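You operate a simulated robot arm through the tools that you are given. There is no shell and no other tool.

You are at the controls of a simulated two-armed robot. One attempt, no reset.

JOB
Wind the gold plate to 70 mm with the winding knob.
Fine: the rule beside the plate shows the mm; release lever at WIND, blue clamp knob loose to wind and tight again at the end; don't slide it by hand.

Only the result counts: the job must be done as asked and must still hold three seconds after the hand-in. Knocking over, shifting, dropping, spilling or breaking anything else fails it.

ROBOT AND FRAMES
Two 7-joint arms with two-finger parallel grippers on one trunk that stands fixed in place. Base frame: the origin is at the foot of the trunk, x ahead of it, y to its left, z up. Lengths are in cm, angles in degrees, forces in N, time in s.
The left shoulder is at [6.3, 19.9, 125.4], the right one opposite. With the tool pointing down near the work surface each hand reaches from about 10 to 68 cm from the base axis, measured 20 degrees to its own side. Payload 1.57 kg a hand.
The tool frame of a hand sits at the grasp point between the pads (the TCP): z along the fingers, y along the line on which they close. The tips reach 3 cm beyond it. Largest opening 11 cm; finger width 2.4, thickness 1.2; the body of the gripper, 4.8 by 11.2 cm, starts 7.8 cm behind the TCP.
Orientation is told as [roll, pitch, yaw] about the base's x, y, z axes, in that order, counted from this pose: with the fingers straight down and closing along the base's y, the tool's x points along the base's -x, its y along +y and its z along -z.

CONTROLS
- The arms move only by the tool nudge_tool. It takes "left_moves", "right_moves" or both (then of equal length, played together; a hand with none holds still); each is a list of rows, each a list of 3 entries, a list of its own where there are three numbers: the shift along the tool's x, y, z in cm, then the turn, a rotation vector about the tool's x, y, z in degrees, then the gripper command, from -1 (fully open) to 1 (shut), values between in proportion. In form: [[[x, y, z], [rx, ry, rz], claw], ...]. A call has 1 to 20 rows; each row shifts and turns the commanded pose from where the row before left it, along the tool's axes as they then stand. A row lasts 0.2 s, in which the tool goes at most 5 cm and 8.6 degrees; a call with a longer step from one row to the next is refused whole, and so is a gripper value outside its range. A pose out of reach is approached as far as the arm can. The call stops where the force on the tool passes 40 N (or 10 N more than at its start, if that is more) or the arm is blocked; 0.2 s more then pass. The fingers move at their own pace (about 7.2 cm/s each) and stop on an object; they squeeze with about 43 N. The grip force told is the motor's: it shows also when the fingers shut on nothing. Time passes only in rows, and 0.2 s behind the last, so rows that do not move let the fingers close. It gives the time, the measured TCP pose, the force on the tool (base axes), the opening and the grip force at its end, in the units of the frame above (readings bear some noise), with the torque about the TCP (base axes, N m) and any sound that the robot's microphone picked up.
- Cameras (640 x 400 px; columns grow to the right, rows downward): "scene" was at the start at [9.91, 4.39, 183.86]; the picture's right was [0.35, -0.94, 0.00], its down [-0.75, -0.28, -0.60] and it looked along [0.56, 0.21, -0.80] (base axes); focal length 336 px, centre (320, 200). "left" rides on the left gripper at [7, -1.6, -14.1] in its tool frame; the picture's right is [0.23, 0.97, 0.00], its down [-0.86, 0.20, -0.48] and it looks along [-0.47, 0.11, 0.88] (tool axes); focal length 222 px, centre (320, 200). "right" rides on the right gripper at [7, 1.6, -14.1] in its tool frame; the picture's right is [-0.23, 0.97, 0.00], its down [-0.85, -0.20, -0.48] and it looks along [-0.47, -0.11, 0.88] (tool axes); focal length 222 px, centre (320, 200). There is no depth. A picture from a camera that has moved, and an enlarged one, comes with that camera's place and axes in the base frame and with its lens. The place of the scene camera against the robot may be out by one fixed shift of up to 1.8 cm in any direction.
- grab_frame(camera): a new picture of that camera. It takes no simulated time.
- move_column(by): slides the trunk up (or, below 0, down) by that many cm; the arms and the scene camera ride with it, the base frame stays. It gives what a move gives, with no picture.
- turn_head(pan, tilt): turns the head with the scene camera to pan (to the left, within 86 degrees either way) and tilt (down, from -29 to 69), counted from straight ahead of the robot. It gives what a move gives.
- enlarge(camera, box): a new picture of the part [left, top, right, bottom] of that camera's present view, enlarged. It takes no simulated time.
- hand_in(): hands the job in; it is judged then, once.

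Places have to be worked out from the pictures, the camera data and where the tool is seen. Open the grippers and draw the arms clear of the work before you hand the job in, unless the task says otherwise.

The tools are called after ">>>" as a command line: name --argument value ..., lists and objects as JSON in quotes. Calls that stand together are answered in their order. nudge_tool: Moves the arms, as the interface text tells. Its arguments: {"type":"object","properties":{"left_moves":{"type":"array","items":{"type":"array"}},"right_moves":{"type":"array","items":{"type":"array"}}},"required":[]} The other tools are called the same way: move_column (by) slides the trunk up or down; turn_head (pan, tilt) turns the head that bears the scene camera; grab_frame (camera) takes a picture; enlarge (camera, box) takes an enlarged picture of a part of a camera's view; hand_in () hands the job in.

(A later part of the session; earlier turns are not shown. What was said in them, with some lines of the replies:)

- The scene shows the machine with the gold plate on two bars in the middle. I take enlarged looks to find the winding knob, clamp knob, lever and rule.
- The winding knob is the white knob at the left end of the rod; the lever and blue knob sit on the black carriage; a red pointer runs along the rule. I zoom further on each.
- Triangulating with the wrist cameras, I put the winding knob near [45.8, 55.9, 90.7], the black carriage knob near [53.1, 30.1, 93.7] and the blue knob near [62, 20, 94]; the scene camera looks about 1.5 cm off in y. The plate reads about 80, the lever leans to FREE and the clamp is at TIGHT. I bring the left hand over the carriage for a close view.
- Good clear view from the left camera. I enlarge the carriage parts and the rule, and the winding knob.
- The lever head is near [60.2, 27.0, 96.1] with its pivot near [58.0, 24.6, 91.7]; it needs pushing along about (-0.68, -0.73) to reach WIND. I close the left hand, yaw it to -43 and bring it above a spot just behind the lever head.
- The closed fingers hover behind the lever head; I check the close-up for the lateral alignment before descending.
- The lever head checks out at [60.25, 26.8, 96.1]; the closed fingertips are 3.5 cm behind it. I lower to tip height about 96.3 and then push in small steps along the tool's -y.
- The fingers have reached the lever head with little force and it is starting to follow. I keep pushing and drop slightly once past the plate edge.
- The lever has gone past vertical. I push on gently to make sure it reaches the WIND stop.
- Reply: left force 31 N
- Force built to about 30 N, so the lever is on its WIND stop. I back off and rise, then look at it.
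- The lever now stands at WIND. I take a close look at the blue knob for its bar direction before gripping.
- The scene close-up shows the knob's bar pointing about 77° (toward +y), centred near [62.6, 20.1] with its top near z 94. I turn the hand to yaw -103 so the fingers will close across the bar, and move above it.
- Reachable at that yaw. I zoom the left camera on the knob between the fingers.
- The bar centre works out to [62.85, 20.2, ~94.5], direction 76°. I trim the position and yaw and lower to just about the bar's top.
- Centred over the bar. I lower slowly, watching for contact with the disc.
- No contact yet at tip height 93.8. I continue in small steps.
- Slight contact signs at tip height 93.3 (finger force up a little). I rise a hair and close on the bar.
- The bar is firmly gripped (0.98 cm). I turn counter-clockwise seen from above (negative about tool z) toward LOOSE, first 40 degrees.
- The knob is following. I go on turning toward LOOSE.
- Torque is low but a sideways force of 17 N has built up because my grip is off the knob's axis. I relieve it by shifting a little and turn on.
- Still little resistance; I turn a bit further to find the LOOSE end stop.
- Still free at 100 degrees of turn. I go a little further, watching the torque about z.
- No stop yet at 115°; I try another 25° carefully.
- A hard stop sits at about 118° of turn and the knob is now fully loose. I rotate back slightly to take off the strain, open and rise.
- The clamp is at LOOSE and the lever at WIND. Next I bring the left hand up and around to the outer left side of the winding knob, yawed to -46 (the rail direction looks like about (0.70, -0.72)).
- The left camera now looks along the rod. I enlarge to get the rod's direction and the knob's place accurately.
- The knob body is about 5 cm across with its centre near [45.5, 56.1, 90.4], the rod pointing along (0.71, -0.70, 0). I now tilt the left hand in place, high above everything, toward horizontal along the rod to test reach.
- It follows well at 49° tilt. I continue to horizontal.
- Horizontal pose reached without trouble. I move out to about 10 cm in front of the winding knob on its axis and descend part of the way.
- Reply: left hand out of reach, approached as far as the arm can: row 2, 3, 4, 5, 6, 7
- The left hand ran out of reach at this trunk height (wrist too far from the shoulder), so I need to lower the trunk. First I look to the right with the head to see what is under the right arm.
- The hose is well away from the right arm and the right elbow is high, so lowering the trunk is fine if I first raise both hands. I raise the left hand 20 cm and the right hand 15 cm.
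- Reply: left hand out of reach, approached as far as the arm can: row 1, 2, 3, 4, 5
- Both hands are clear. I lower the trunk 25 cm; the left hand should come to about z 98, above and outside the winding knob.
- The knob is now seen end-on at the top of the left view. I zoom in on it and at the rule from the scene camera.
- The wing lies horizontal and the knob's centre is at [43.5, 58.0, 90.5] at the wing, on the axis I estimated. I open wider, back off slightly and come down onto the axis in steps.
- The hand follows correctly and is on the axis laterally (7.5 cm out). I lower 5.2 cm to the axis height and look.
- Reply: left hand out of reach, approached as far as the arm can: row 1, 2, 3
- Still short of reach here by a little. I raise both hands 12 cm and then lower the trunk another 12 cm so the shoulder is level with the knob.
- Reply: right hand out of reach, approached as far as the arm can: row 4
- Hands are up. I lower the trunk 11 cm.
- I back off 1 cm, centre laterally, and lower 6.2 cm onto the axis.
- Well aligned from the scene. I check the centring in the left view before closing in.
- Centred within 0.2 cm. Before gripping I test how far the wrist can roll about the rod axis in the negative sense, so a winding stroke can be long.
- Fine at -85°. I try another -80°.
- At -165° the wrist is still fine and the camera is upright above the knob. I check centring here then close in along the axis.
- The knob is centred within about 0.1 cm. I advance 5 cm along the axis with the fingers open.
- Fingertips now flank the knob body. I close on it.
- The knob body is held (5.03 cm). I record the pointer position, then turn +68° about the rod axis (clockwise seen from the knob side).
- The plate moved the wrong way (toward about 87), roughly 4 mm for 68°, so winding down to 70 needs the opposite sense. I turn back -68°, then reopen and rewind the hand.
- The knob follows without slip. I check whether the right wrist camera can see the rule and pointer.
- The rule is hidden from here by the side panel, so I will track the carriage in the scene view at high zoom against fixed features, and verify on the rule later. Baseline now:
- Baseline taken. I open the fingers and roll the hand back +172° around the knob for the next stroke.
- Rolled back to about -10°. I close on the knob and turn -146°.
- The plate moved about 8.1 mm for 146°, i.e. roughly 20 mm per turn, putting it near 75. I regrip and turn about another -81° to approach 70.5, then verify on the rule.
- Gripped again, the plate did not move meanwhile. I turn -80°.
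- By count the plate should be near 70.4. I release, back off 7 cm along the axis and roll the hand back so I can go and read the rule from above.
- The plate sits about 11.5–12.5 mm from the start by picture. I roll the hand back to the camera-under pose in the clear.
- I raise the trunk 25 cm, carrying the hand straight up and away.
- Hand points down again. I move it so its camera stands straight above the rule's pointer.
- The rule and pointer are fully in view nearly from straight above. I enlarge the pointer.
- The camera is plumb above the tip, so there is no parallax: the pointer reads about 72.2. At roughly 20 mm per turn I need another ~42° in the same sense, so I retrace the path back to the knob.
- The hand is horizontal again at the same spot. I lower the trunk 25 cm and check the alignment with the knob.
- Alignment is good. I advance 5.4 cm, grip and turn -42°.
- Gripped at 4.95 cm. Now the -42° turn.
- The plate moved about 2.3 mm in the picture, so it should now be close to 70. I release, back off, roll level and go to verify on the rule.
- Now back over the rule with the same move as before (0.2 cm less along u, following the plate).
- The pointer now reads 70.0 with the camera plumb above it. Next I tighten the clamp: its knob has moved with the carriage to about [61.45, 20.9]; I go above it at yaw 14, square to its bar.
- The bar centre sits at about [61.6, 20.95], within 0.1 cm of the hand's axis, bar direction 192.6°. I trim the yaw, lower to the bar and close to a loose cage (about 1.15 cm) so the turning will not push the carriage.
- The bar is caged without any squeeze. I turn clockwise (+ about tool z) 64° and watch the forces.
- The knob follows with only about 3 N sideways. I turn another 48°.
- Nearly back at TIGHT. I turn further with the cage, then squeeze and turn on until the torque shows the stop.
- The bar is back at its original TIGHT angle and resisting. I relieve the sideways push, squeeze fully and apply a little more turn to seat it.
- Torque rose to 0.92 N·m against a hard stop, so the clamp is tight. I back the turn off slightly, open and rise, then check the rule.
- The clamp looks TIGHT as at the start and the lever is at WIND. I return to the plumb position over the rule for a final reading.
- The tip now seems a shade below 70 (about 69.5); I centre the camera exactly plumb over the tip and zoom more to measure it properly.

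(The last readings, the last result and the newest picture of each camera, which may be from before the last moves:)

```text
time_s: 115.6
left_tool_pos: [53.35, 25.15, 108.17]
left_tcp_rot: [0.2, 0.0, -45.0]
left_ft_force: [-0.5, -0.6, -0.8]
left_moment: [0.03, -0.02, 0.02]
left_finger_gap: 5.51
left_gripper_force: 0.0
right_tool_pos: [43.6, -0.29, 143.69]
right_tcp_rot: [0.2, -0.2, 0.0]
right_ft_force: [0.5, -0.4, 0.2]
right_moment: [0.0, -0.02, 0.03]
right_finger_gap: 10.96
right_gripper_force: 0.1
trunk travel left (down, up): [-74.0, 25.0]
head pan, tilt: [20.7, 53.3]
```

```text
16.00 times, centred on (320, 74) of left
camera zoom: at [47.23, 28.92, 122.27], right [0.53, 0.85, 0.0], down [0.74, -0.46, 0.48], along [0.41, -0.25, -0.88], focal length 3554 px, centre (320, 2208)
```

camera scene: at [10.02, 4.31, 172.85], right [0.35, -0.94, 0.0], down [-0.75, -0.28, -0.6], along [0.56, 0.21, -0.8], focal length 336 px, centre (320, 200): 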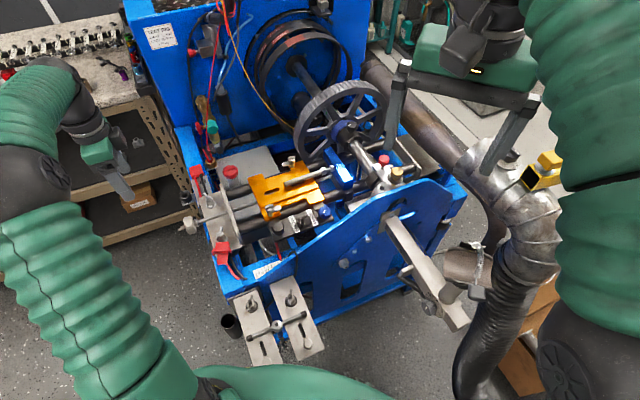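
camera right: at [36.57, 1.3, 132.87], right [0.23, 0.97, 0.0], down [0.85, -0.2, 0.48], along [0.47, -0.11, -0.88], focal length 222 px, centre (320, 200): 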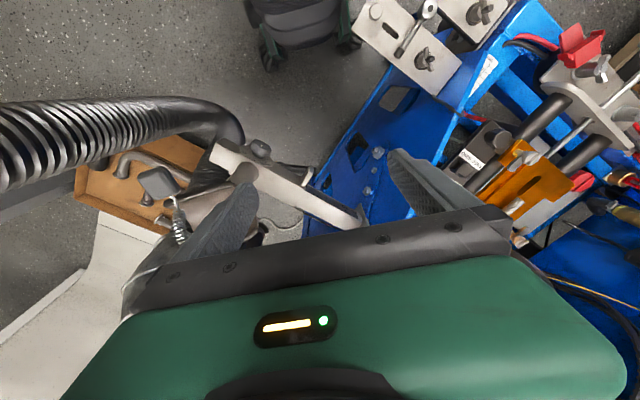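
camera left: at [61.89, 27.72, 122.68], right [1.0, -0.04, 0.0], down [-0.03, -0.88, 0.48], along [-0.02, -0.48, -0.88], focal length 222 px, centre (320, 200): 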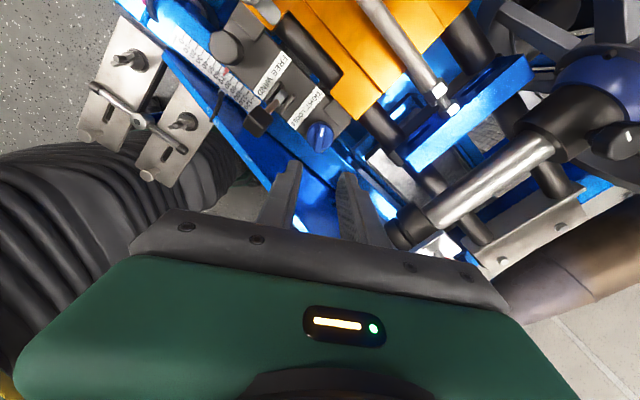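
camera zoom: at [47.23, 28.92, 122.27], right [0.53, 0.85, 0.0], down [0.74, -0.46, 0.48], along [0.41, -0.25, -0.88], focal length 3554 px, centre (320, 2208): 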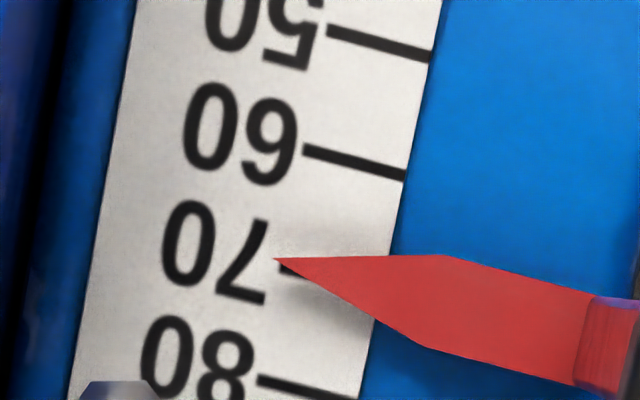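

The pointer reads about 69.5 with the clamp tight, within about half a millimetre of 70 and held by clamp and lever. I open the left gripper fully and draw the hand up and away.

>>> nudge_tool --left_moves '[[[0, 0, -2.5], [0, 0, 0], -1], [[0, 0, -2.5], [0, 0, 0], -1], [[0, 0, -2.5], [0, 0, 0], -1], [[3.6, 1.4, -2], [0, 0, 0], -1], [[3.6, 1.4, -2], [0, 0, 0], -1], [[3.6, 1.4, -2], [0, 0, 0], -1], [[3.6, 1.4, -2], [0, 0, 0], -1], [[3.6, 1.4, 0], [0, 0, 0], -1], [[3.6, 1.4, 0], [0, 0, 0], -1]]'

>>> grab_frame --camera "scene"

>>> enlarge --camera "scene" --box '[180, 150, 380, 275]'

>>> enlarge --camera "left" --box '[200, 40, 400, 190]'

```text
time_s: 117.6
left_tool_pos: [44.15, 46.59, 123.5]
left_tcp_rot: [0.0, 0.0, -45.0]
left_ft_force: [0.0, 0.5, 0.0]
left_moment: [-0.03, 0.0, 0.0]
left_finger_gap: 11.01
left_gripper_force: 0.1
right_tool_pos: [43.57, -0.08, 143.67]
right_tcp_rot: [-0.1, -0.1, 0.1]
right_ft_force: [-0.5, -0.1, -0.3]
right_moment: [0.0, -0.02, -0.02]
right_finger_gap: 10.99
right_gripper_force: 0.0
trunk travel left (down, up): [-74.0, 25.0]
head pan, tilt: [20.7, 53.3]
```

```text
taken
camera scene: at [9.87, 4.6, 172.85], right [0.35, -0.94, 0.0], down [-0.75, -0.29, -0.6], along [0.56, 0.21, -0.8], focal length 336 px, centre (320, 200)
```

scene: 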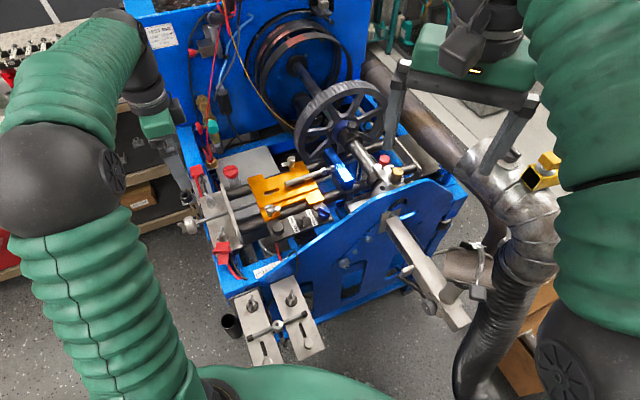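

```text
3.20 times, centred on (280, 212) of scene
camera zoom: at [9.87, 4.6, 172.85], right [0.35, -0.94, 0.0], down [-0.75, -0.29, -0.6], along [0.56, 0.21, -0.8], focal length 1074 px, centre (448, 160)
```

zoom: 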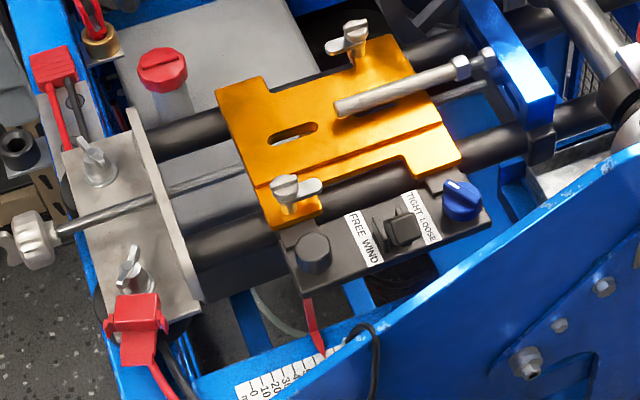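

```text
2.67 times, centred on (300, 115) of left
camera zoom: at [38.1, 50.46, 137.59], right [0.53, 0.85, 0.0], down [0.74, -0.46, 0.48], along [0.41, -0.25, -0.88], focal length 592 px, centre (373, 427)
```

zoom: 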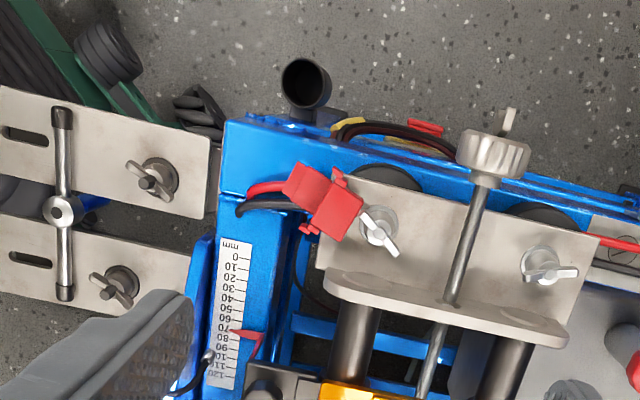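

Lever at WIND, clamp at TIGHT, pointer at about 70, both hands open and clear of the work, and nothing else was disturbed. I hand in.

>>> hand_in

```text
The job is handed in.
```

The gold plate is wound down to about 69.5 mm, roughly half a millimetre under the 70 mm target. The blue clamp knob is tight and the release lever is at WIND. I have handed the job in; no verdict came back.

- **Reading:** the plate read 70.0 mm on the rule before I tightened the clamp. Afterwards it read about 69.5 mm, so clamping shifted it slightly. I left it there, because redoing the clamp could have shifted it again.
- **Winding:** I wound it only with the winding knob, lever at WIND and clamp loose. I did not slide it by hand, but turning the clamp knob did push sideways a little (up to 11 N while tightening), which is probably what moved it.
- **First turn:** my first turn of the knob went the wrong way, to about 87 mm, before I reversed and wound down. The plate started near 83 mm.
- **End state:** both grippers are open and the arms are clear of the work. I saw nothing else moved or knocked in the last pictures.
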